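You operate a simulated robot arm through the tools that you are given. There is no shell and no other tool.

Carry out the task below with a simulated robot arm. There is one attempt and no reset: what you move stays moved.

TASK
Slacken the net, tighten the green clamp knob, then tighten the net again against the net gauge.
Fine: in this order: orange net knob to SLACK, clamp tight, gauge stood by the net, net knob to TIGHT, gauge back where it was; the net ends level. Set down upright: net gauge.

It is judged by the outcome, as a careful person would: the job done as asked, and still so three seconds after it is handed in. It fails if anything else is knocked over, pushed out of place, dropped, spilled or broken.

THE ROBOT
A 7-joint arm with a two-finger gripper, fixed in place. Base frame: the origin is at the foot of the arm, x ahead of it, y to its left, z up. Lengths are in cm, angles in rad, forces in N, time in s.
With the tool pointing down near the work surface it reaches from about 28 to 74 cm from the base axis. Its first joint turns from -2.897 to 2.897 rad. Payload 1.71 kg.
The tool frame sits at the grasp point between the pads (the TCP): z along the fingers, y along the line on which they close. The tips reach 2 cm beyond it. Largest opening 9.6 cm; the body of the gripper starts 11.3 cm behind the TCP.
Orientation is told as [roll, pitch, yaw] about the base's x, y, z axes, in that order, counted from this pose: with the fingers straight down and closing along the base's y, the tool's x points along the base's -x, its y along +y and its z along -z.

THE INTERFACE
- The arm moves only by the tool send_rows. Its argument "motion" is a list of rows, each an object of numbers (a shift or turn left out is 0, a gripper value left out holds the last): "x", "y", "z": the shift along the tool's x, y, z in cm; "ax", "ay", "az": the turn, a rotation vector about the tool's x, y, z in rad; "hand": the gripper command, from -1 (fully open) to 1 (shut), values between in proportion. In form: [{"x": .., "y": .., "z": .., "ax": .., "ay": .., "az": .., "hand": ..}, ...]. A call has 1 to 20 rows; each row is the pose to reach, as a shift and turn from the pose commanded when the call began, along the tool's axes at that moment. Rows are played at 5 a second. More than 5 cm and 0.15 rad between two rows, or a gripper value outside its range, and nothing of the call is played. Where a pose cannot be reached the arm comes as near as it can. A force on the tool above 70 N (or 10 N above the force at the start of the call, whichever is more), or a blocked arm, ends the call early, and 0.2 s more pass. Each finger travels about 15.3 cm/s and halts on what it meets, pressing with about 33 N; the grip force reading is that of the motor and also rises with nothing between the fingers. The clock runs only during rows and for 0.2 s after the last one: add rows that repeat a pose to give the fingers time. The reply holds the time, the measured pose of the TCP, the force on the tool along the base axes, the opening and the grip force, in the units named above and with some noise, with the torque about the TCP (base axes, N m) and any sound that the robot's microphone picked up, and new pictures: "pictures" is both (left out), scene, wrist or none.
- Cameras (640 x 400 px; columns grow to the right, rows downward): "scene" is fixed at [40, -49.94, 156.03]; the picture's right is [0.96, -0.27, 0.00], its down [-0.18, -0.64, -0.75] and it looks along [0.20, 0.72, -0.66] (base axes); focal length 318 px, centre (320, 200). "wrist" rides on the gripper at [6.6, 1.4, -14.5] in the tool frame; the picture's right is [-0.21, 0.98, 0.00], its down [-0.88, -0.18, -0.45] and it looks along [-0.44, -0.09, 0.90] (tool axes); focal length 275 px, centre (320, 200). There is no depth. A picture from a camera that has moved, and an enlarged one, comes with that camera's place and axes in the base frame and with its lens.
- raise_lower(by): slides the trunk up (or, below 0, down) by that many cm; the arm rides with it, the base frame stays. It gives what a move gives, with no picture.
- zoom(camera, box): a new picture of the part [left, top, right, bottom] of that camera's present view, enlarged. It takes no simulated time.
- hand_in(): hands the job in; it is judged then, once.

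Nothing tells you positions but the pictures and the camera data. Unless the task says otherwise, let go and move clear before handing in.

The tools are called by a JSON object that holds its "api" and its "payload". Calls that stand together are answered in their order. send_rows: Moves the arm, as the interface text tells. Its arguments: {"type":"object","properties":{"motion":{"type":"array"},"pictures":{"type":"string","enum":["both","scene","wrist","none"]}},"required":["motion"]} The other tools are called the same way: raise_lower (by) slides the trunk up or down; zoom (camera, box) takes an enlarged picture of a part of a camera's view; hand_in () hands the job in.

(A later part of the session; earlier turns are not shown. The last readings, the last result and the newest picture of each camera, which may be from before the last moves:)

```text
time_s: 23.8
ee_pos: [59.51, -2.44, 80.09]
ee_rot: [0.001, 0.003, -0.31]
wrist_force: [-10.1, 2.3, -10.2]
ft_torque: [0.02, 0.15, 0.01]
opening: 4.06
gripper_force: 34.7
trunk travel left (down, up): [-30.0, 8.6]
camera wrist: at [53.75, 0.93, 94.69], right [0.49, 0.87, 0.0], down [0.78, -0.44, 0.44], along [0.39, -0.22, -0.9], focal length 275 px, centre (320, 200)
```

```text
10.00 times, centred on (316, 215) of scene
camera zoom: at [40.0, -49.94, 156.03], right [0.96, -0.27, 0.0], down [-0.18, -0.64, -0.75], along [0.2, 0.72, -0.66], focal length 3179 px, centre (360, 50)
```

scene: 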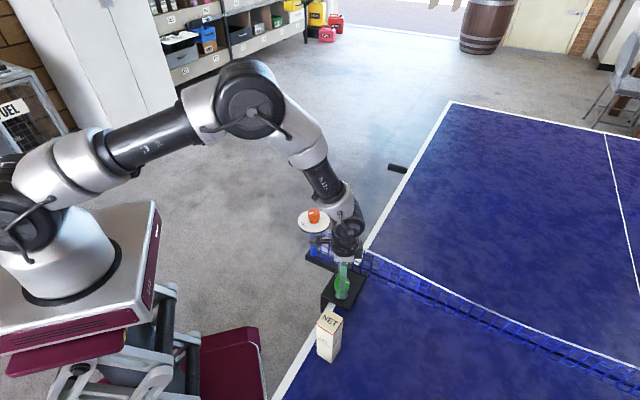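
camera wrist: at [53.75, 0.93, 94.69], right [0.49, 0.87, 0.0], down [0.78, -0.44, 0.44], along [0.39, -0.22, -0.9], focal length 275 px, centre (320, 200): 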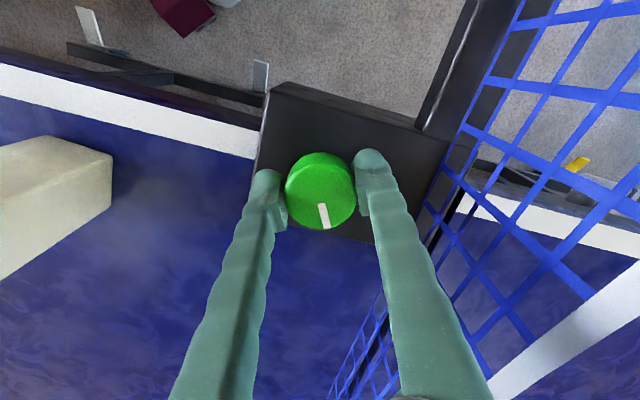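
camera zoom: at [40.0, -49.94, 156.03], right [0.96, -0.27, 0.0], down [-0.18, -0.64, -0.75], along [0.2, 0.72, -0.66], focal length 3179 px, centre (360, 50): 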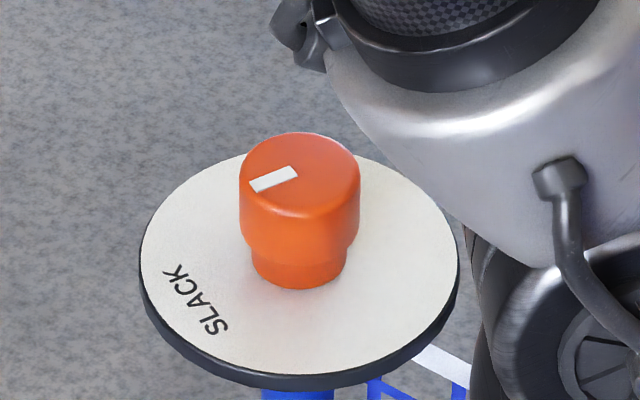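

The post keeps straightening, with no stop yet. I'll continue clockwise, easing the small side load.

{"api": "send_rows", "payload": {"motion": [{"x": 0.1, "z": 0.08, "az": 0.08, "hand": 1}, {"x": 0.1, "z": 0.08, "az": 0.16}, {"x": 0.1, "z": 0.08, "az": 0.24}, {"x": 0.1, "z": 0.08, "az": 0.32}, {"x": 0.1, "z": 0.08, "az": 0.4}, {"x": 0.1, "z": 0.08, "az": 0.4}], "pictures": "both"}}

{"api": "zoom", "payload": {"camera": "scene", "box": [284, 195, 348, 235]}}

```text
time_s: 25.2
ee_pos: [59.63, -2.34, 80.26]
ee_rot: [0.002, -0.002, -0.707]
wrist_force: [-1.4, 2.6, 2.1]
ft_torque: [-0.01, -0.09, 0.03]
opening: 4.07
gripper_force: 34.8
trunk travel left (down, up): [-30.0, 8.6]
camera wrist: at [55.48, 2.98, 94.67], right [0.79, 0.61, 0.0], down [0.54, -0.71, 0.45], along [0.27, -0.35, -0.89], focal length 275 px, centre (320, 200)
```

scene: 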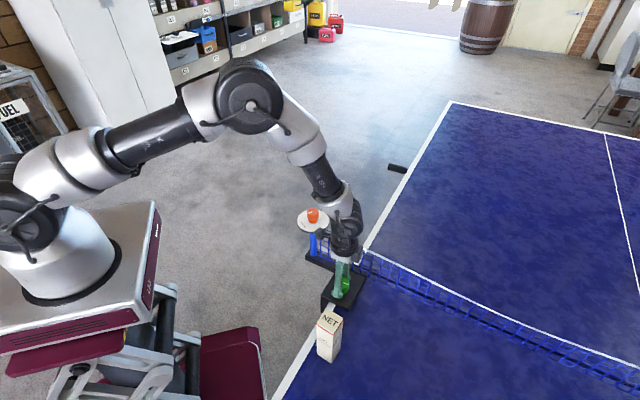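
wrist: 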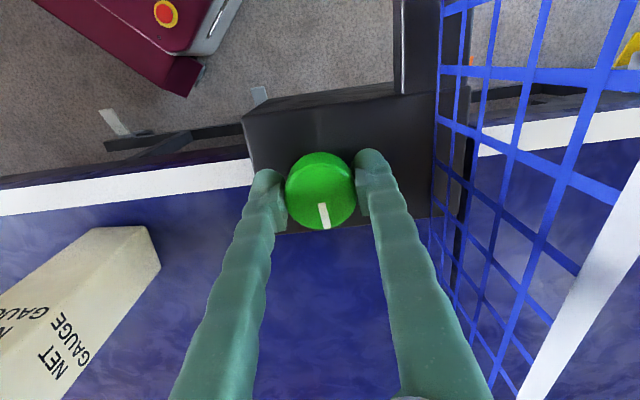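

```text
10.00 times, centred on (316, 215) of scene
camera zoom: at [40.0, -49.94, 156.03], right [0.96, -0.27, 0.0], down [-0.18, -0.64, -0.75], along [0.2, 0.72, -0.66], focal length 3179 px, centre (360, 50)
```

zoom: 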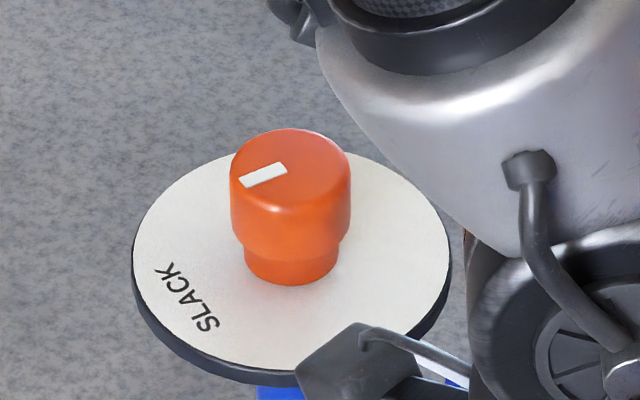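

The clamp has turned about 1.36 rad with no stop yet, and the camera arm is getting nearer the dial. I'll release partway, rotate the hand back around the knob, and re-grip.

{"api": "send_rows", "payload": {"motion": [{"hand": 0.0}, {"hand": -0.45}, {"hand": -0.45}, {"az": -0.14, "hand": -0.45}, {"az": -0.28}, {"az": -0.42}, {"az": -0.56}, {"az": -0.7}, {"az": -0.84}, {"az": -0.98}, {"az": -1.12}, {"az": -1.26}, {"az": -1.36}, {"az": -1.36}], "pictures": "both"}}

{"api": "zoom", "payload": {"camera": "scene", "box": [284, 195, 348, 235]}}

```text
time_s: 28.2
ee_pos: [59.63, -2.45, 80.05]
ee_rot: [-0.001, 0.0, 0.652]
wrist_force: [-0.1, 0.0, 0.1]
ft_torque: [-0.01, -0.04, -0.04]
opening: 6.97
gripper_force: 0.1
trunk travel left (down, up): [-30.0, 8.6]
camera wrist: at [53.47, -5.33, 94.62], right [-0.43, 0.9, 0.0], down [0.81, 0.38, 0.44], along [0.4, 0.19, -0.9], focal length 275 px, centre (320, 200)
```

scene: 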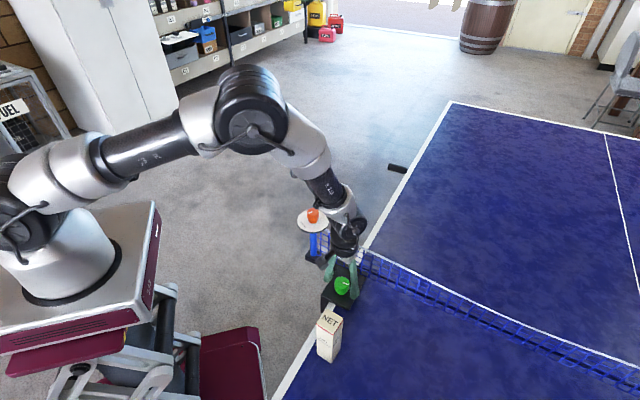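
wrist: 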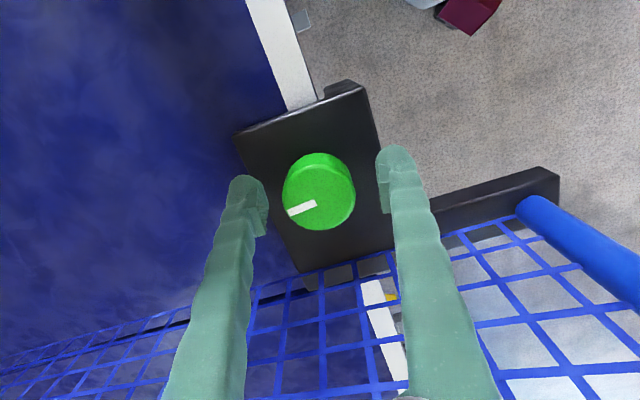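

```text
10.00 times, centred on (316, 215) of scene
camera zoom: at [40.0, -49.94, 156.03], right [0.96, -0.27, 0.0], down [-0.18, -0.64, -0.75], along [0.2, 0.72, -0.66], focal length 3179 px, centre (360, 50)
```

zoom: 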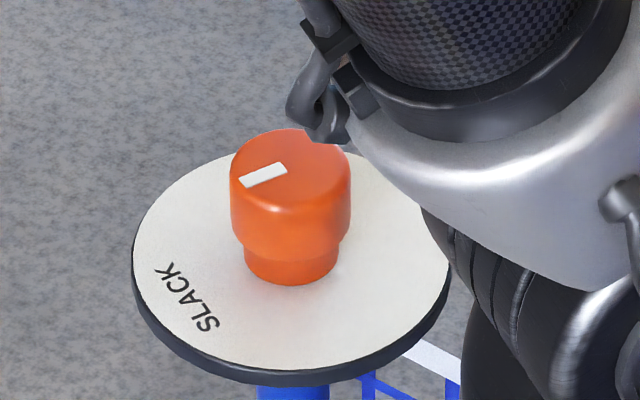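

The green knob stayed where I left it, turned about 78° clockwise. I'll grip again and keep tightening.

{"api": "send_rows", "payload": {"motion": [{"hand": 0.1}, {"hand": 1}, {"hand": 1}, {"hand": 1}, {"az": 0.08, "hand": 1}, {"az": 0.16}, {"az": 0.24}, {"az": 0.32}, {"az": 0.4}, {"az": 0.48}, {"az": 0.48}], "pictures": "both"}}

{"api": "zoom", "payload": {"camera": "scene", "box": [284, 195, 348, 235]}}

```text
time_s: 30.6
ee_pos: [59.44, -2.57, 80.08]
ee_rot: [0.002, 0.001, 0.17]
wrist_force: [1.4, -3.4, 5.2]
ft_torque: [-0.07, 0.08, 0.54]
opening: 4.07
gripper_force: 34.4
trunk travel left (down, up): [-30.0, 8.6]
camera wrist: at [52.81, -2.22, 94.64], right [0.04, 1.0, 0.0], down [0.9, -0.03, 0.44], along [0.44, -0.02, -0.9], focal length 275 px, centre (320, 200)
```

scene: 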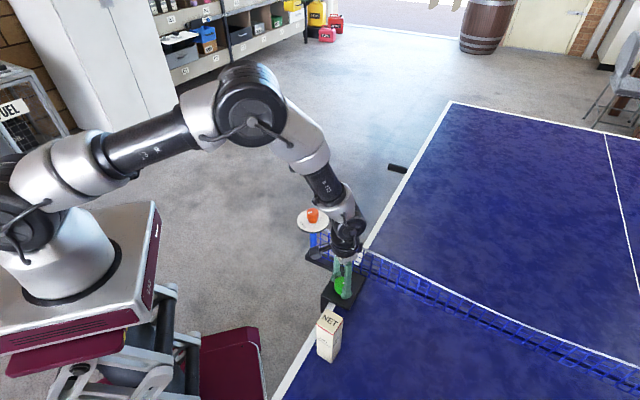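
wrist: 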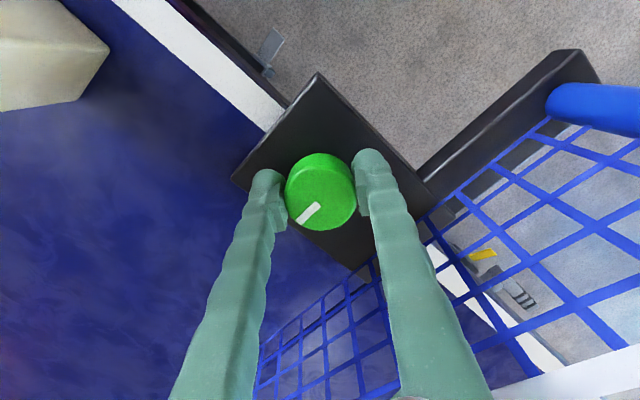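

```text
10.00 times, centred on (316, 215) of scene
camera zoom: at [40.0, -49.94, 156.03], right [0.96, -0.27, 0.0], down [-0.18, -0.64, -0.75], along [0.2, 0.72, -0.66], focal length 3179 px, centre (360, 50)
```

zoom: 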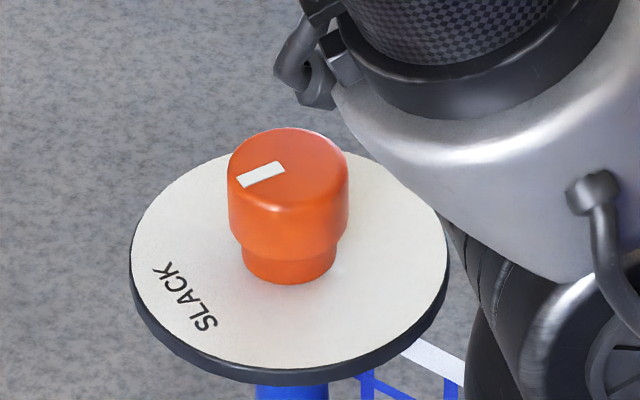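

Torque jumped to 0.54 N·m and the knob stopped following, which suggests the tight stop. I'll release to record the pointer angle, then re-try once to confirm it goes no further.

{"api": "send_rows", "payload": {"motion": [{"hand": 0.0}, {"hand": -0.45}, {"hand": -0.45}, {"az": -0.1, "hand": -0.45}, {"az": -0.2}, {"az": -0.3}, {"az": -0.3}], "pictures": "wrist"}}

{"api": "zoom", "payload": {"camera": "wrist", "box": [256, 130, 384, 250]}}

{"api": "zoom", "payload": {"camera": "scene", "box": [284, 195, 348, 235]}}

```text
time_s: 32.2
ee_pos: [59.51, -2.39, 80.16]
ee_rot: [-0.001, -0.002, 0.471]
wrist_force: [-0.5, -0.4, -0.2]
ft_torque: [-0.03, 0.0, 0.01]
opening: 6.95
gripper_force: 0.1
trunk travel left (down, up): [-30.0, 8.6]
camera wrist: at [53.02, -4.22, 94.63], right [-0.26, 0.97, 0.0], down [0.86, 0.23, 0.44], along [0.43, 0.12, -0.9], focal length 275 px, centre (320, 200)
```

wrist: 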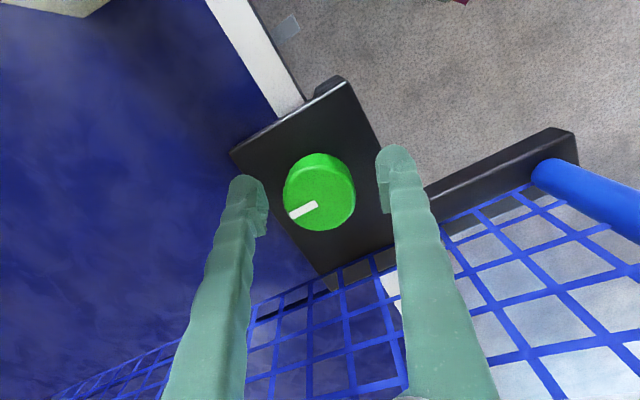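

```text
3.33 times, centred on (320, 190) of wrist
camera zoom: at [53.02, -4.22, 94.63], right [-0.26, 0.97, 0.0], down [0.86, 0.23, 0.44], along [0.43, 0.12, -0.9], focal length 918 px, centre (320, 233)
```

zoom: 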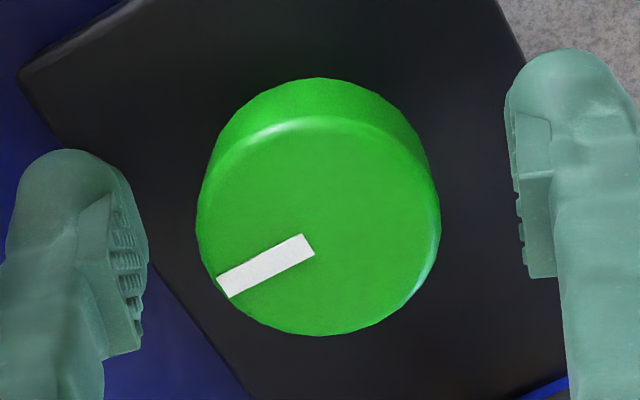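

```text
10.00 times, centred on (316, 215) of scene
camera zoom: at [40.0, -49.94, 156.03], right [0.96, -0.27, 0.0], down [-0.18, -0.64, -0.75], along [0.2, 0.72, -0.66], focal length 3179 px, centre (360, 50)
```

zoom: 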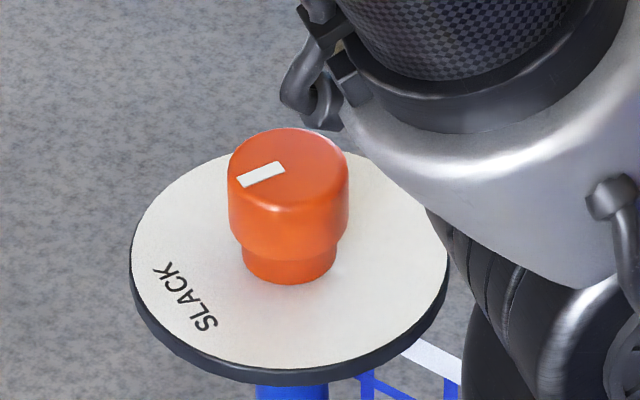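

The green pointer has turned about 85–90° in total, from along the table edge to square with it. I'll grip once more and try a bit further to confirm it's at its tight stop.

{"api": "send_rows", "payload": {"motion": [{"hand": 0.1}, {"hand": 1}, {"hand": 1}, {"hand": 1}, {"az": 0.08, "hand": 1}, {"az": 0.16}, {"az": 0.24}, {"az": 0.24}], "pictures": "wrist"}}

{"api": "send_rows", "payload": {"motion": [{"hand": 0.0}, {"hand": -0.45}, {"hand": -0.45}, {"az": -0.1, "hand": -0.45}, {"az": -0.2}, {"az": -0.24}, {"az": -0.24}], "pictures": "wrist"}}

{"api": "zoom", "payload": {"camera": "wrist", "box": [256, 130, 384, 250]}}

{"api": "zoom", "payload": {"camera": "scene", "box": [284, 195, 348, 235]}}

```text
time_s: 34.0
ee_pos: [59.62, -2.5, 80.11]
ee_rot: [0.001, 0.0, 0.231]
wrist_force: [3.2, -3.4, 0.4]
ft_torque: [-0.06, -0.07, 0.76]
opening: 4.05
gripper_force: 35.2
trunk travel left (down, up): [-30.0, 8.6]
camera wrist: at [52.84, -2.62, 94.64], right [-0.02, 1.0, 0.0], down [0.9, 0.02, 0.45], along [0.44, 0.01, -0.9], focal length 275 px, centre (320, 200)
```

wrist: 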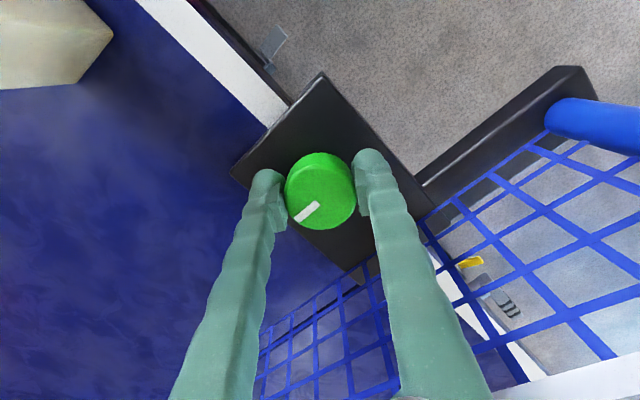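

```text
time_s: 35.6
ee_pos: [59.68, -2.45, 79.95]
ee_rot: [0.0, -0.001, 0.471]
wrist_force: [-0.1, -0.3, 0.1]
ft_torque: [0.0, 0.02, -0.01]
opening: 6.97
gripper_force: 0.1
trunk travel left (down, up): [-30.0, 8.6]
camera wrist: at [53.07, -4.2, 94.62], right [-0.26, 0.97, 0.0], down [0.86, 0.23, 0.44], along [0.43, 0.12, -0.9], focal length 275 px, centre (320, 200)
```

wrist: 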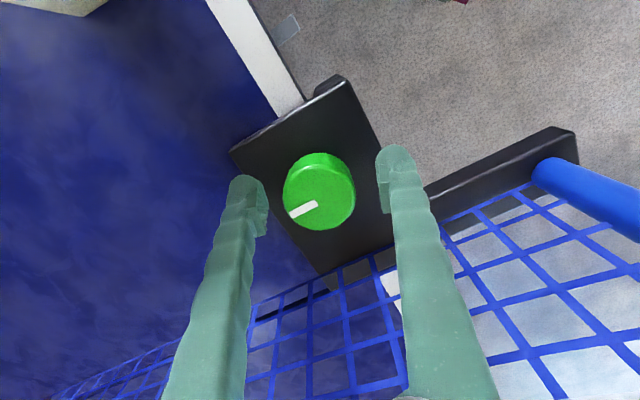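

```text
3.33 times, centred on (320, 190) of wrist
camera zoom: at [53.07, -4.2, 94.62], right [-0.26, 0.97, 0.0], down [0.86, 0.23, 0.44], along [0.43, 0.12, -0.9], focal length 918 px, centre (320, 233)
```

zoom: 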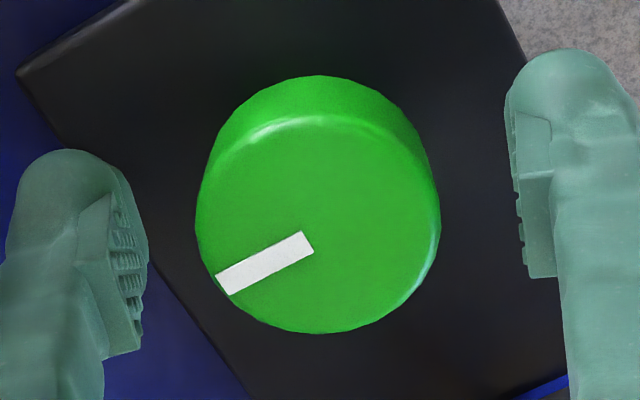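

```text
10.00 times, centred on (316, 215) of scene
camera zoom: at [40.0, -49.94, 156.03], right [0.96, -0.27, 0.0], down [-0.18, -0.64, -0.75], along [0.2, 0.72, -0.66], focal length 3179 px, centre (360, 50)
```

zoom: 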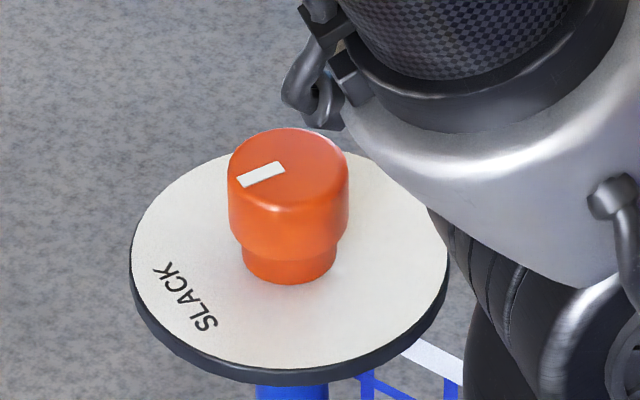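

The green pointer didn't move further against 0.76 N·m, so the clamp is tight at its stop. Now I'll lift straight up and move above the gauge for a closer look before grasping it.

{"api": "send_rows", "payload": {"motion": [{"z": -3, "hand": -0.45}, {"z": -7}, {"z": -11.5}, {"z": -16}, {"z": -20}, {"x": 3, "y": -2, "z": -20, "hand": -1}, {"x": 6, "y": -4, "z": -20, "az": -0.05}, {"x": 9, "y": -6, "z": -20, "az": -0.1}, {"x": 12, "y": -8, "z": -20, "az": -0.15}, {"x": 14.41, "y": -9.66, "z": -20, "az": -0.21}, {"x": 14.41, "y": -9.66, "z": -20, "az": -0.21}], "pictures": "both"}}

{"api": "zoom", "payload": {"camera": "wrist", "box": [240, 100, 400, 250]}}

{"api": "zoom", "payload": {"camera": "scene", "box": [288, 300, 384, 370]}}

```text
time_s: 38.0
ee_pos: [51.24, -17.51, 100.05]
ee_rot: [0.0, 0.001, 0.682]
wrist_force: [0.4, 0.1, 0.4]
ft_torque: [-0.01, -0.01, 0.0]
opening: 9.59
gripper_force: 0.0
trunk travel left (down, up): [-30.0, 8.6]
camera wrist: at [45.16, -20.56, 114.61], right [-0.46, 0.89, 0.0], down [0.8, 0.41, 0.44], along [0.4, 0.2, -0.9], focal length 275 px, centre (320, 200)
```

scene: 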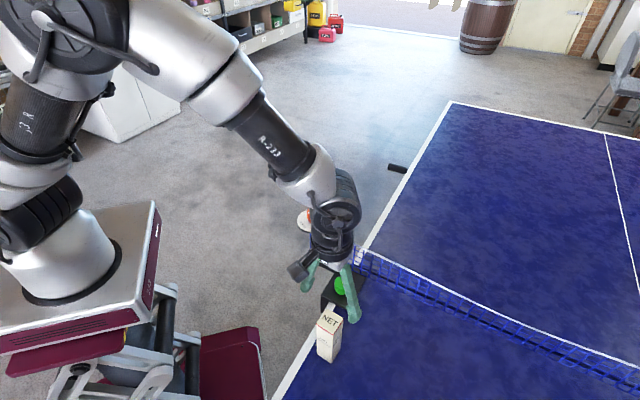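
wrist: 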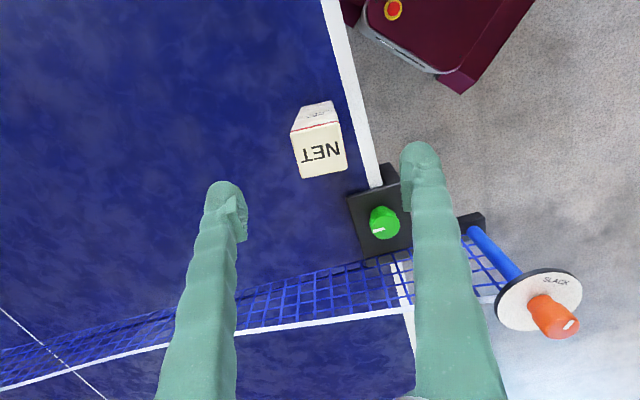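

```text
2.67 times, centred on (320, 175) of wrist
camera zoom: at [45.16, -20.56, 114.61], right [-0.46, 0.89, 0.0], down [0.8, 0.41, 0.44], along [0.4, 0.2, -0.9], focal length 734 px, centre (320, 267)
```

zoom: 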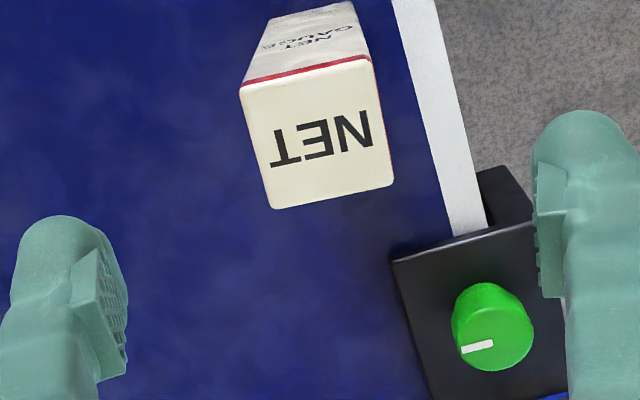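

```text
5.71 times, centred on (336, 335) of scene
camera zoom: at [40.0, -49.94, 156.03], right [0.96, -0.27, 0.0], down [-0.18, -0.64, -0.75], along [0.2, 0.72, -0.66], focal length 1817 px, centre (229, -571)
```

zoom: 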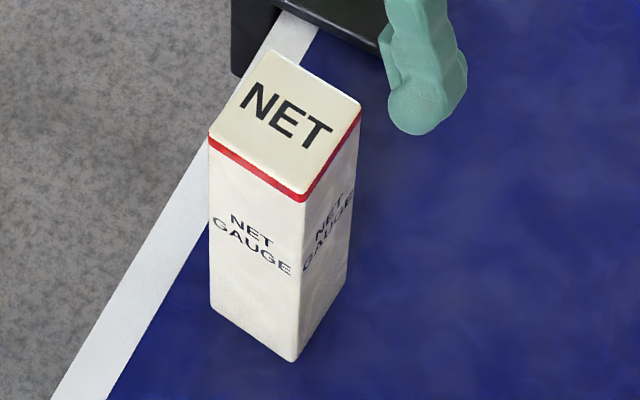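

The gauge's top is centred near (51.3, -17.45, 90.7), about 4.4 cm square, standing at ~39.5° on a table at z ≈ 75.5. The hand is already aligned, so I'll descend around it and grip at mid-height.

{"api": "send_rows", "payload": {"motion": [{"z": 3}, {"z": 6}, {"z": 9}, {"z": 12}, {"z": 14.2}, {"z": 15.5}, {"z": 15.5}], "pictures": "both"}}

{"api": "zoom", "payload": {"camera": "wrist", "box": [200, 80, 440, 260]}}

```text
time_s: 39.6
ee_pos: [51.21, -17.53, 84.67]
ee_rot: [0.001, 0.001, 0.68]
wrist_force: [0.2, -0.1, 0.3]
ft_torque: [-0.03, 0.03, 0.02]
opening: 9.61
gripper_force: 0.2
trunk travel left (down, up): [-30.0, 8.6]
camera wrist: at [45.14, -20.61, 99.14], right [-0.46, 0.89, 0.0], down [0.8, 0.41, 0.45], along [0.4, 0.2, -0.9], focal length 275 px, centre (320, 200)
```

scene: 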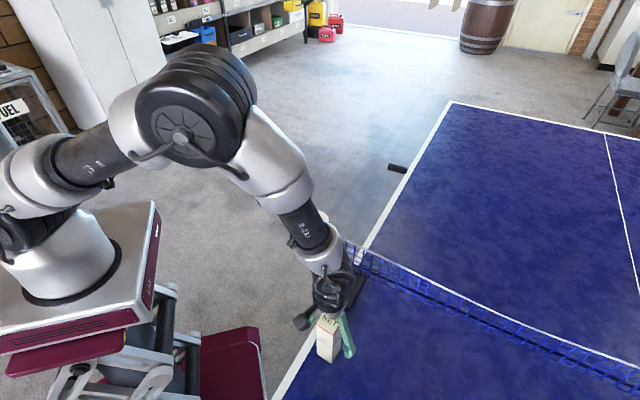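
wrist: 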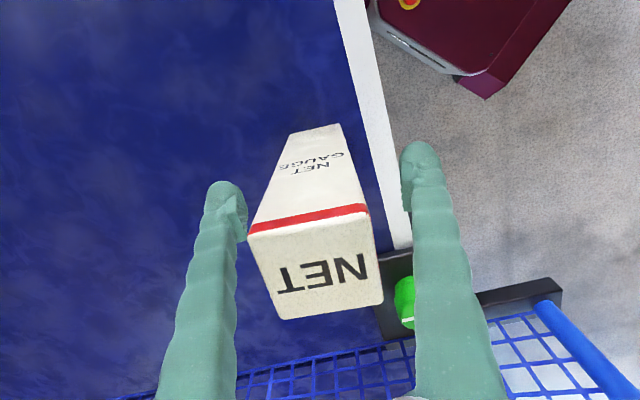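

```text
2.22 times, centred on (320, 170) of wrist
camera zoom: at [45.14, -20.61, 99.14], right [-0.46, 0.89, 0.0], down [0.8, 0.41, 0.45], along [0.4, 0.2, -0.9], focal length 612 px, centre (320, 267)
```

zoom: 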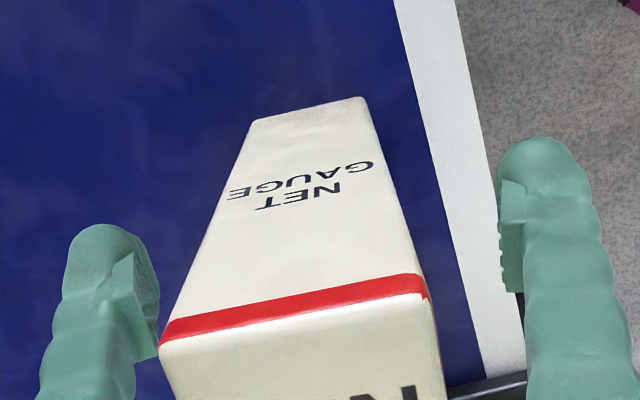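

The gauge sits centred between the fingers. I'll close gently and check the grip.

{"api": "send_rows", "payload": {"motion": [{"hand": -0.3}, {"hand": 0.0}, {"hand": 0.3}, {"hand": 1}, {"hand": 1}, {"hand": 1}], "pictures": "both"}}

{"api": "zoom", "payload": {"camera": "scene", "box": [288, 300, 384, 370]}}

```text
time_s: 41.0
ee_pos: [51.07, -17.63, 84.6]
ee_rot: [0.001, 0.0, 0.68]
wrist_force: [-0.1, -0.4, 0.3]
ft_torque: [0.01, -0.02, 0.03]
opening: 4.59
gripper_force: 32.6
trunk travel left (down, up): [-30.0, 8.6]
camera wrist: at [45.13, -20.62, 99.17], right [-0.46, 0.89, 0.0], down [0.8, 0.41, 0.44], along [0.4, 0.2, -0.9], focal length 275 px, centre (320, 200)
```

scene: 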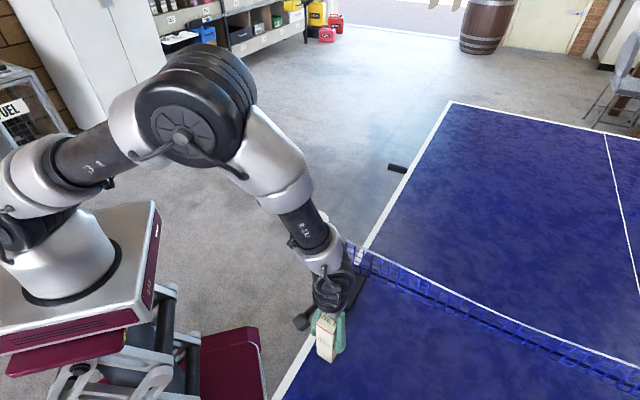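
wrist: 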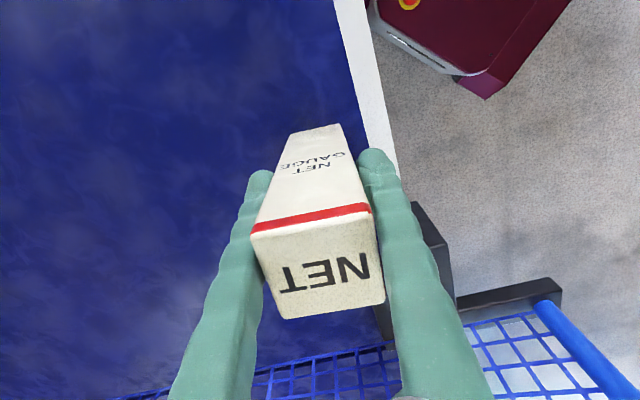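

```text
5.71 times, centred on (336, 335) of scene
camera zoom: at [40.0, -49.94, 156.03], right [0.96, -0.27, 0.0], down [-0.18, -0.64, -0.75], along [0.2, 0.72, -0.66], focal length 1817 px, centre (229, -571)
```

zoom: 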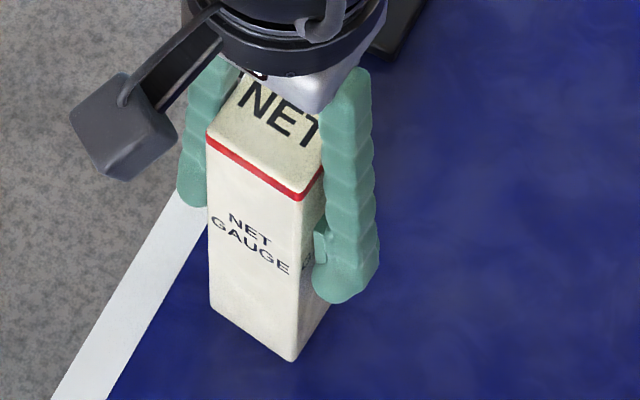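

The gauge is held (opening 4.6 cm) and stands as before. I'll lift it about 6 cm, carry it over the table corner of the clamp to a spot just beside the net, and check before lowering.

{"api": "send_rows", "payload": {"motion": [{"z": -0.8, "hand": 1}, {"z": -2.4}, {"z": -4.2}, {"z": -6}, {"z": -6}, {"x": -2, "y": -0.1, "z": -6}, {"x": -4.5, "y": -0.2, "z": -6}, {"x": -7.2, "y": -0.3, "z": -6, "az": -0.03}, {"x": -10, "y": -0.4, "z": -6, "az": -0.06}, {"x": -12.5, "y": -0.5, "z": -6, "az": -0.09}, {"x": -15, "y": -0.6, "z": -6, "az": -0.12}, {"x": -17, "y": -0.7, "z": -6, "az": -0.14}, {"x": -19, "y": -0.8, "z": -6, "az": -0.14}, {"x": -19, "y": -0.8, "z": -6, "az": -0.14}], "pictures": "both"}}

{"api": "zoom", "payload": {"camera": "scene", "box": [310, 220, 470, 320]}}

```text
time_s: 44.0
ee_pos: [66.31, -6.37, 90.53]
ee_rot: [0.001, 0.0, 0.821]
wrist_force: [-0.2, -0.2, -1.4]
ft_torque: [-0.04, -0.02, 0.02]
opening: 4.6
gripper_force: 32.8
trunk travel left (down, up): [-30.0, 8.6]
camera wrist: at [60.87, -10.19, 105.17], right [-0.58, 0.82, 0.0], down [0.73, 0.52, 0.44], along [0.36, 0.26, -0.9], focal length 275 px, centre (320, 200)
```

scene: 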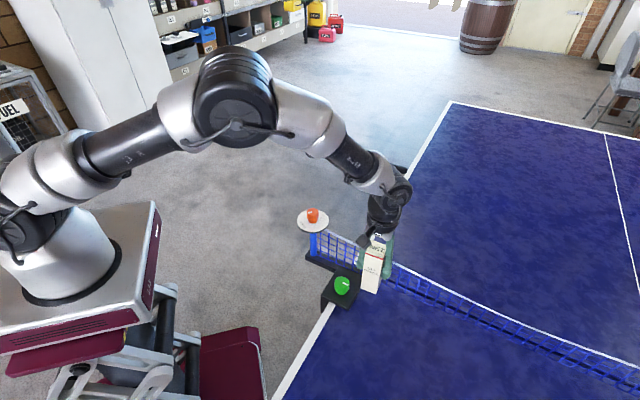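
wrist: 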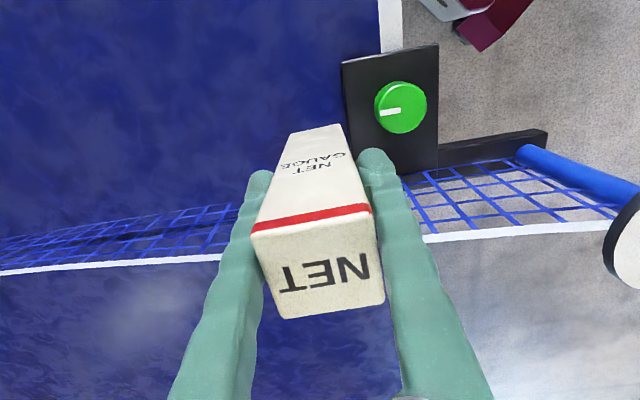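

```text
4.00 times, centred on (390, 270) of scene
camera zoom: at [40.0, -49.94, 156.03], right [0.96, -0.27, 0.0], down [-0.18, -0.64, -0.75], along [0.2, 0.72, -0.66], focal length 1272 px, centre (40, -80)
```

zoom: 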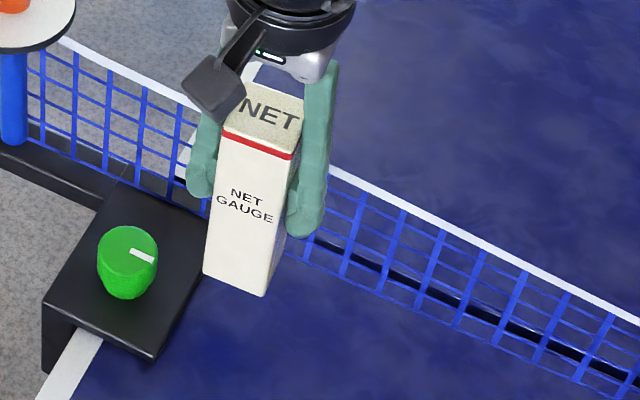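

The gauge is upright and beside the clamp plate. I'll shift it the last few centimetres toward the net and check the gap before lowering.

{"api": "send_rows", "payload": {"motion": [{"x": -0.9, "y": -0.2}, {"x": -1.8, "y": -0.45}, {"x": -2.8, "y": -0.67}, {"x": -2.8, "y": -0.67}], "pictures": "both"}}

{"api": "zoom", "payload": {"camera": "scene", "box": [330, 230, 426, 300]}}

{"api": "zoom", "payload": {"camera": "wrist", "box": [180, 80, 500, 280]}}

```text
time_s: 45.0
ee_pos: [68.84, -4.81, 90.56]
ee_rot: [0.003, 0.003, 0.82]
wrist_force: [-1.1, -1.3, -1.5]
ft_torque: [-0.08, 0.06, -0.02]
opening: 4.58
gripper_force: 33.5
trunk travel left (down, up): [-30.0, 8.6]
camera wrist: at [63.28, -8.57, 105.13], right [-0.58, 0.82, 0.0], down [0.73, 0.52, 0.44], along [0.36, 0.26, -0.9], focal length 275 px, centre (320, 200)
```

scene: 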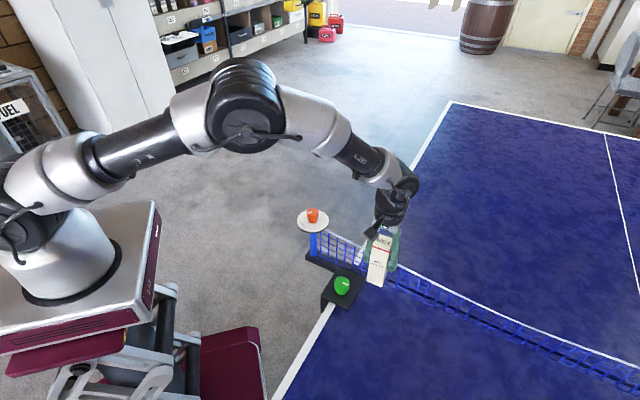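
wrist: 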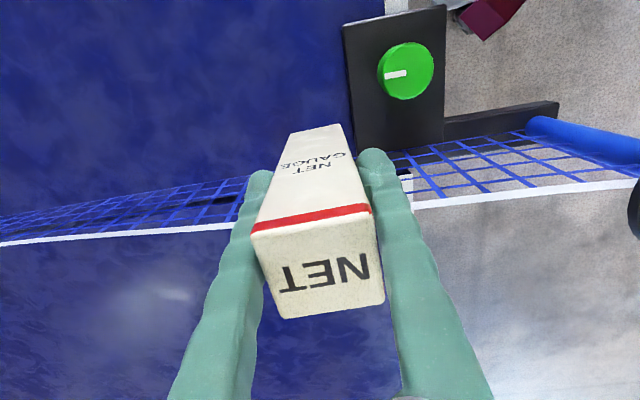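

```text
5.71 times, centred on (378, 265) of scene
camera zoom: at [40.0, -49.94, 156.03], right [0.96, -0.27, 0.0], down [-0.18, -0.64, -0.75], along [0.2, 0.72, -0.66], focal length 1817 px, centre (-11, -171)
```

zoom: 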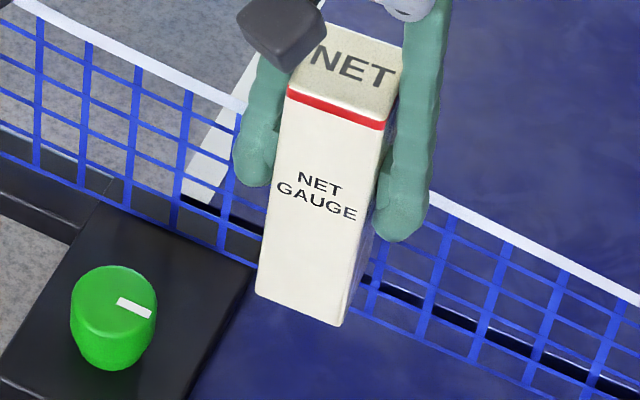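

```text
2.00 times, centred on (340, 180) of wrist
camera zoom: at [63.28, -8.57, 105.13], right [-0.58, 0.82, 0.0], down [0.73, 0.52, 0.44], along [0.36, 0.26, -0.9], focal length 551 px, centre (280, 240)
```

zoom: 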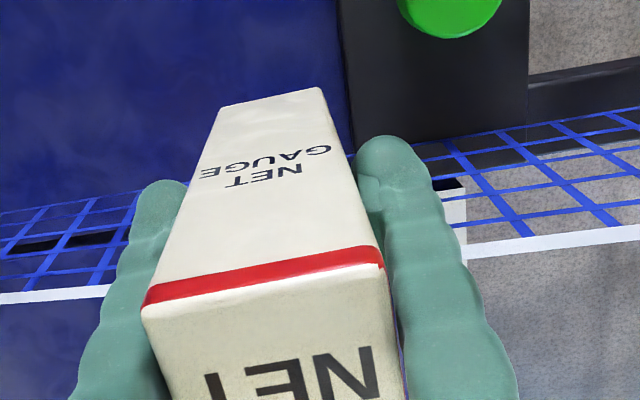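

By my triangulation the net plane is about 1 cm beyond the gauge's face, so the spot is good. I'll lower the gauge onto the table.

{"api": "send_rows", "payload": {"motion": [{"z": 1.5}, {"z": 3}, {"z": 4.3}, {"z": 5.2}, {"z": 5.7}, {"z": 5.9}, {"z": 5.9}], "pictures": "both"}}

{"api": "zoom", "payload": {"camera": "scene", "box": [330, 230, 426, 300]}}

```text
time_s: 46.6
ee_pos: [68.92, -4.83, 84.69]
ee_rot: [-0.001, 0.0, 0.822]
wrist_force: [-4.0, -4.6, 0.4]
ft_torque: [0.09, -0.14, -0.12]
opening: 4.61
gripper_force: 32.8
trunk travel left (down, up): [-30.0, 8.6]
camera wrist: at [63.29, -8.6, 99.21], right [-0.57, 0.82, 0.0], down [0.73, 0.51, 0.44], along [0.36, 0.26, -0.9], focal length 275 px, centre (320, 200)
```

scene: 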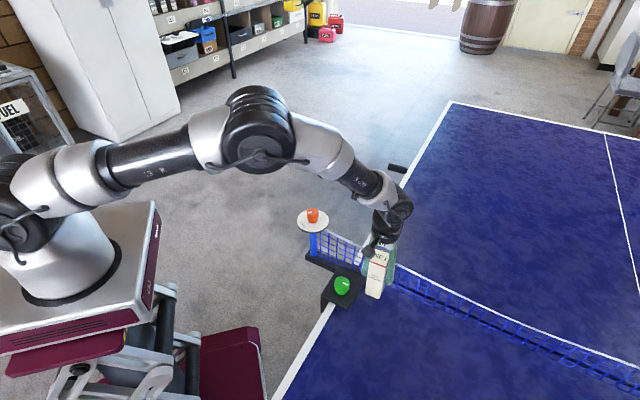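
wrist: 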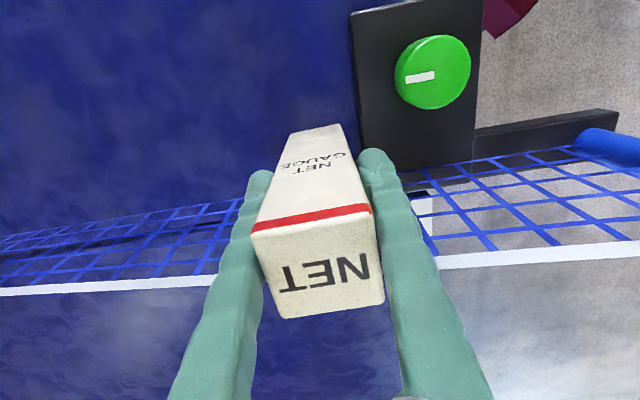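

```text
5.71 times, centred on (378, 265) of scene
camera zoom: at [40.0, -49.94, 156.03], right [0.96, -0.27, 0.0], down [-0.18, -0.64, -0.75], along [0.2, 0.72, -0.66], focal length 1817 px, centre (-11, -171)
```

zoom: 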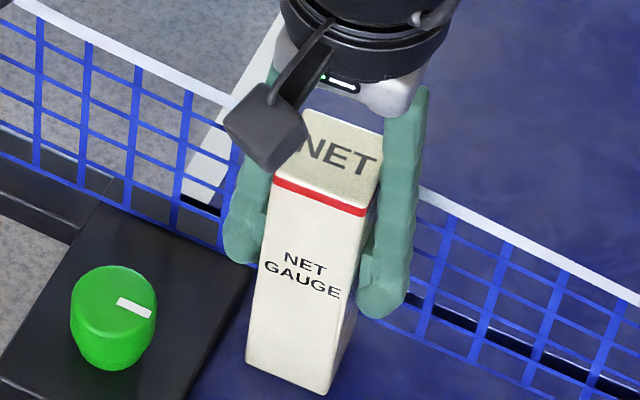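

There's a ~6 N push away from the net, so the gauge is just touching it. I'll back it off slightly until that load disappears.

{"api": "send_rows", "payload": {"motion": [{"x": 0.15, "z": -0.1}, {"x": 0.4, "z": -0.1}, {"x": 0.4, "z": -0.1}], "pictures": "none"}}

```text
time_s: 47.4
ee_pos: [68.55, -5.0, 84.77]
ee_rot: [-0.001, 0.0, 0.82]
wrist_force: [-0.1, 0.5, -2.4]
ft_torque: [-0.02, -0.01, 0.03]
opening: 4.57
gripper_force: 33.3
trunk travel left (down, up): [-30.0, 8.6]
```

The side load is gone. I'll leave a few more millimetres of gap and set the gauge down on the table.

{"api": "send_rows", "payload": {"motion": [{"x": 0.25, "z": 0.0}, {"x": 0.25, "z": 0.1}, {"x": 0.25, "z": 0.17}, {"x": 0.25, "z": 0.22}, {"x": 0.25, "z": 0.22}], "pictures": "none"}}

```text
time_s: 48.6
ee_pos: [68.45, -5.23, 84.6]
ee_rot: [-0.002, 0.0, 0.82]
wrist_force: [0.1, -0.7, 4.7]
ft_torque: [0.1, 0.09, 0.03]
opening: 4.55
gripper_force: 33.3
trunk travel left (down, up): [-30.0, 8.6]
```

The gauge is standing on the table beside the net. I'll open the fingers and lift straight up clear of it.

{"api": "send_rows", "payload": {"motion": [{"hand": 0.0}, {"hand": -0.3}, {"hand": -0.6}, {"hand": -1}, {"hand": -1}], "pictures": "both"}}

{"api": "zoom", "payload": {"camera": "scene", "box": [330, 230, 426, 300]}}

```text
time_s: 49.8
ee_pos: [68.45, -5.22, 84.6]
ee_rot: [0.002, 0.0, 0.82]
wrist_force: [0.4, -0.4, -0.1]
ft_torque: [-0.01, 0.02, -0.01]
opening: 9.6
gripper_force: 0.1
trunk travel left (down, up): [-30.0, 8.6]
camera wrist: at [62.87, -9.0, 99.11], right [-0.58, 0.82, 0.0], down [0.73, 0.52, 0.44], along [0.36, 0.26, -0.9], focal length 275 px, centre (320, 200)
```

scene: 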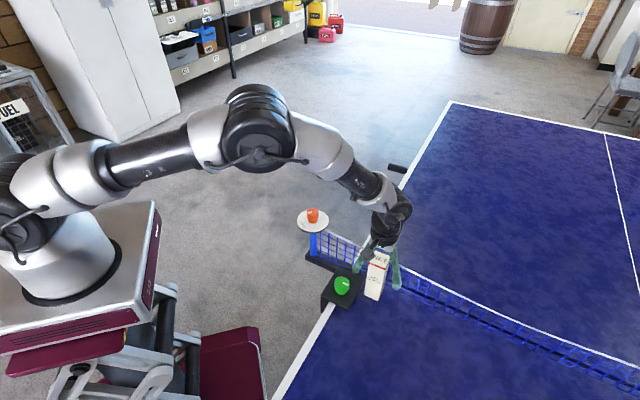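
wrist: 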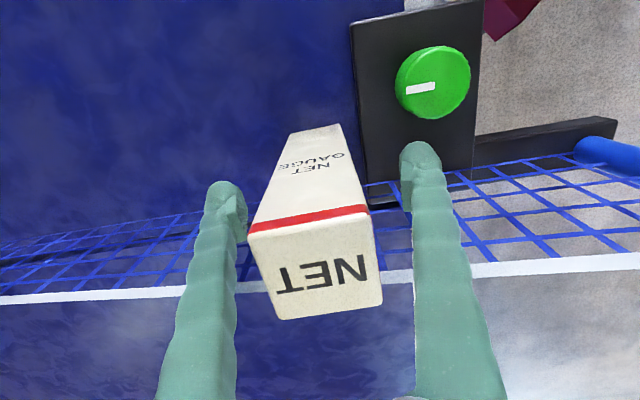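

```text
5.71 times, centred on (378, 265) of scene
camera zoom: at [40.0, -49.94, 156.03], right [0.96, -0.27, 0.0], down [-0.18, -0.64, -0.75], along [0.2, 0.72, -0.66], focal length 1817 px, centre (-11, -171)
```

zoom: 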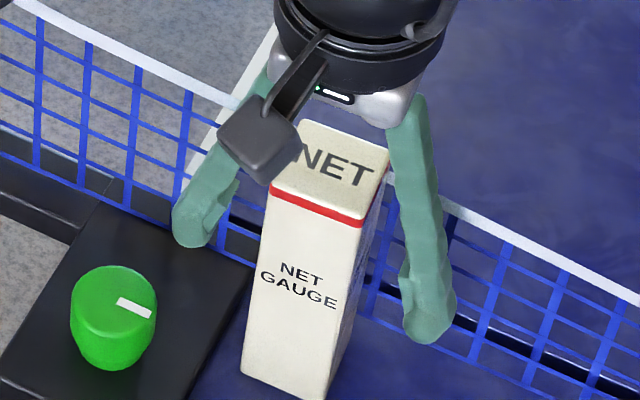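

The gauge stands upright on its own by the net. Now I'll lift clear and go back above the orange knob, which has shifted a little with the straightened post.

{"api": "send_rows", "payload": {"motion": [{"z": -2.5, "hand": -1}, {"z": -6}, {"z": -10}, {"z": -14}, {"z": -18}, {"x": -0.6, "y": 3.5, "z": -18}, {"x": -1.2, "y": 7, "z": -18}, {"x": -1.9, "y": 10.7, "z": -18, "az": 0.05}, {"x": -2.6, "y": 14.4, "z": -18, "az": 0.1}, {"x": -3.3, "y": 18, "z": -18, "az": 0.15}, {"x": -3.86, "y": 21.45, "z": -18, "az": 0.17}, {"x": -3.86, "y": 21.45, "z": -18, "az": 0.17}], "pictures": "both"}}

{"api": "zoom", "payload": {"camera": "wrist", "box": [240, 90, 400, 190]}}

{"api": "zoom", "payload": {"camera": "scene", "box": [290, 200, 450, 300]}}

{"api": "zoom", "payload": {"camera": "scene", "box": [284, 195, 348, 235]}}

```text
time_s: 52.4
ee_pos: [55.24, 12.34, 102.44]
ee_rot: [0.0, -0.001, 0.65]
wrist_force: [0.6, 0.0, -0.5]
ft_torque: [0.01, -0.01, 0.0]
opening: 9.61
gripper_force: 0.1
trunk travel left (down, up): [-30.0, 8.6]
camera wrist: at [49.22, 9.51, 117.05], right [-0.43, 0.9, 0.0], down [0.81, 0.38, 0.45], along [0.4, 0.19, -0.9], focal length 275 px, centre (320, 200)
```

scene: 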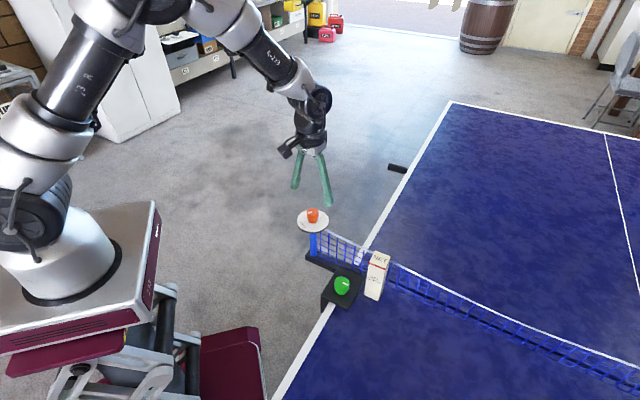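
wrist: 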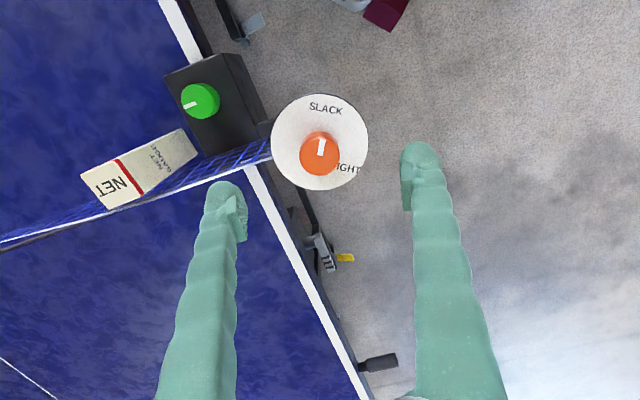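

```text
4.00 times, centred on (320, 140) of wrist
camera zoom: at [49.22, 9.51, 117.05], right [-0.43, 0.9, 0.0], down [0.81, 0.38, 0.45], along [0.4, 0.19, -0.9], focal length 1101 px, centre (320, 440)
```

zoom: 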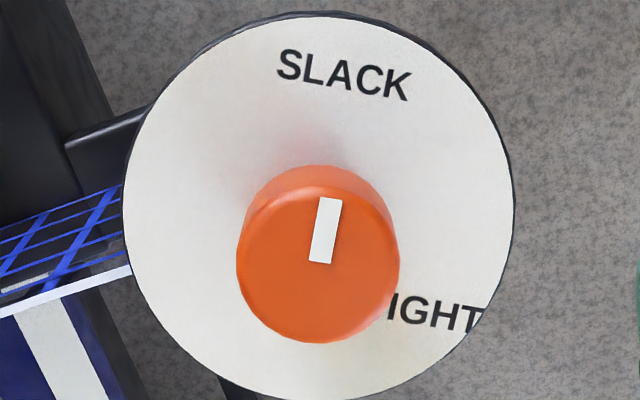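

```text
4.00 times, centred on (370, 250) of scene
camera zoom: at [40.0, -49.94, 156.03], right [0.96, -0.27, 0.0], down [-0.18, -0.64, -0.75], along [0.2, 0.72, -0.66], focal length 1272 px, centre (120, 0)
```

zoom: 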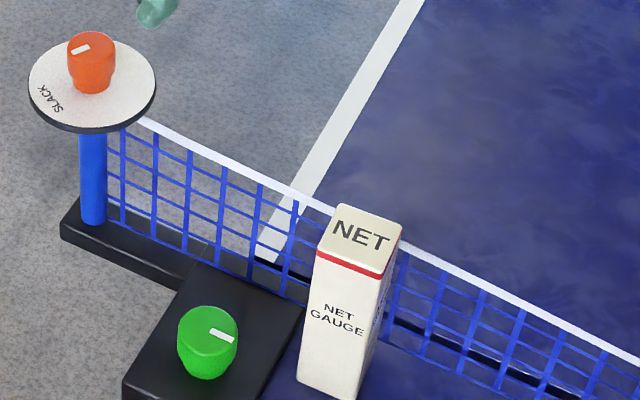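

```text
10.00 times, centred on (316, 215) of scene
camera zoom: at [40.0, -49.94, 156.03], right [0.96, -0.27, 0.0], down [-0.18, -0.64, -0.75], along [0.2, 0.72, -0.66], focal length 3179 px, centre (360, 50)
```

zoom: 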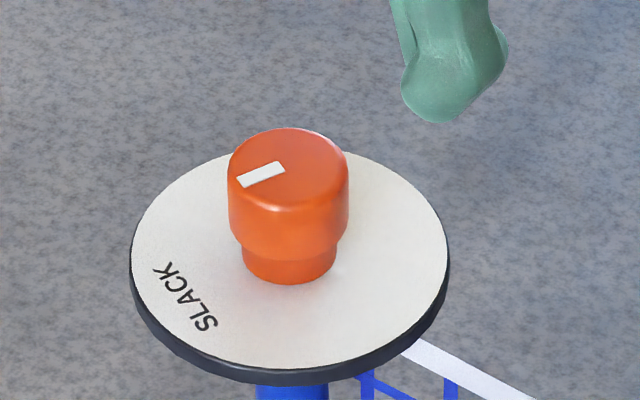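

The pointer is still at SLACK and the gauge stands at the net. The knob is at about (55.4, 12.4). I'll descend around it and grip.

{"api": "send_rows", "payload": {"motion": [{"x": -0.15, "y": -0.05, "z": 1.5}, {"x": -0.15, "y": -0.05, "z": 3.2}, {"x": -0.15, "y": -0.05, "z": 5.0}, {"x": -0.15, "y": -0.05, "z": 6.6}, {"x": -0.15, "y": -0.05, "z": 7.6}, {"x": -0.15, "y": -0.05, "z": 8.0}, {"x": -0.15, "y": -0.05, "z": 8.0}, {"x": -0.15, "y": -0.05, "z": 8.0, "hand": 0.0}, {"x": -0.15, "y": -0.05, "z": 8.0, "hand": 0.3}, {"x": -0.15, "y": -0.05, "z": 8.0, "hand": 1}, {"x": -0.15, "y": -0.05, "z": 8.0, "hand": 1}, {"x": -0.15, "y": -0.05, "z": 8.0, "hand": 1}], "pictures": "both"}}

```text
time_s: 55.0
ee_pos: [55.31, 12.35, 94.38]
ee_rot: [0.002, 0.005, 0.652]
wrist_force: [-0.2, -2.1, -25.8]
ft_torque: [0.17, -0.3, 0.04]
opening: 3.05
gripper_force: 35.3
trunk travel left (down, up): [-30.0, 8.6]
camera wrist: at [49.33, 9.46, 108.91], right [-0.43, 0.9, 0.0], down [0.81, 0.38, 0.44], along [0.4, 0.19, -0.9], focal length 275 px, centre (320, 200)
```

scene: 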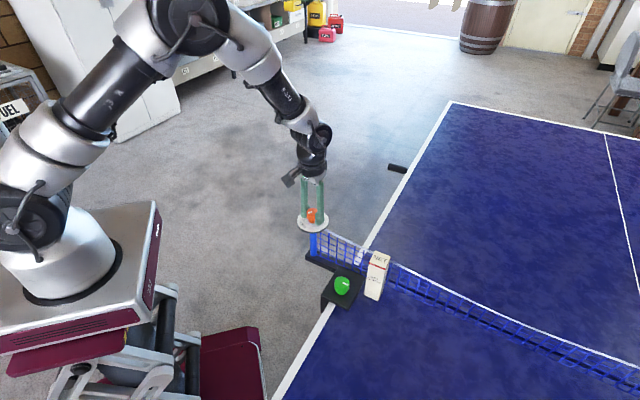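
wrist: 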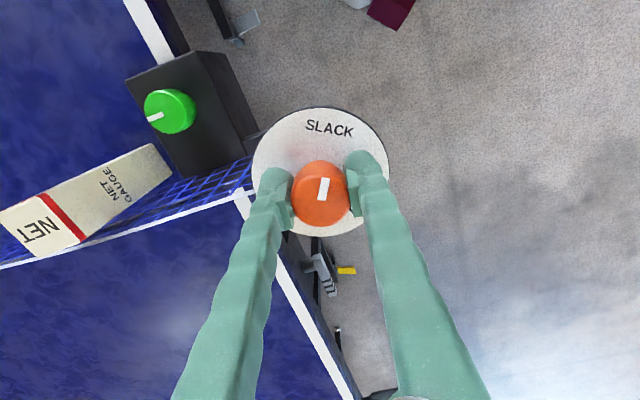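

The knob is gripped. I'll ease the vertical load and turn clockwise toward TIGHT in a first portion.

{"api": "send_rows", "payload": {"motion": [{"z": 0.15, "hand": 1}, {"z": 0.22}, {"z": 0.22, "az": 0.08}, {"z": 0.22, "az": 0.17}, {"z": 0.22, "az": 0.26}, {"z": 0.22, "az": 0.35}, {"z": 0.22, "az": 0.44}, {"z": 0.22, "az": 0.53}, {"z": 0.22, "az": 0.6}, {"z": 0.22, "az": 0.6}], "pictures": "both"}}

```text
time_s: 57.2
ee_pos: [55.4, 12.33, 94.42]
ee_rot: [0.0, 0.0, 0.049]
wrist_force: [-7.2, -1.2, -6.6]
ft_torque: [0.13, 0.4, 0.02]
opening: 3.04
gripper_force: 35.2
trunk travel left (down, up): [-30.0, 8.6]
camera wrist: at [48.7, 13.43, 108.87], right [0.16, 0.99, 0.0], down [0.88, -0.14, 0.44], along [0.44, -0.07, -0.9], focal length 275 px, centre (320, 200)
```

scene: 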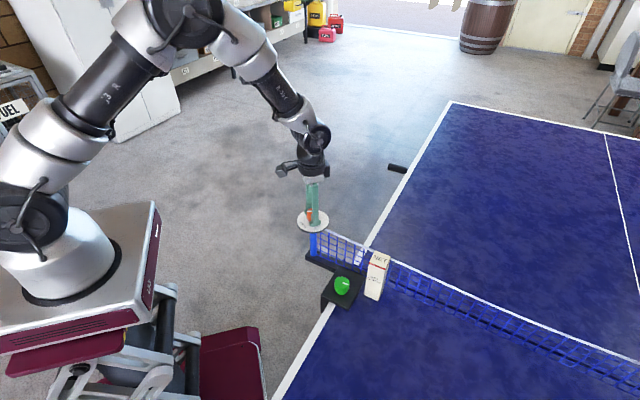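
wrist: 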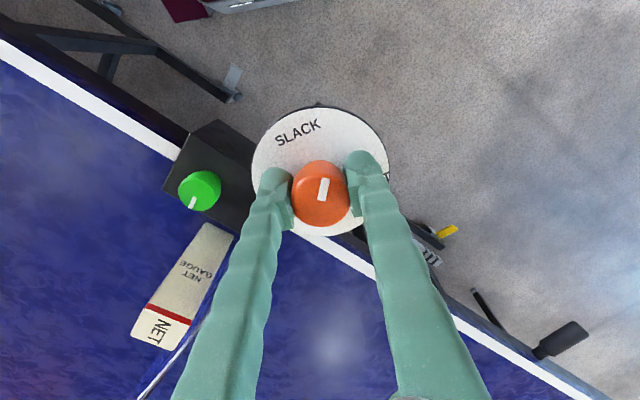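

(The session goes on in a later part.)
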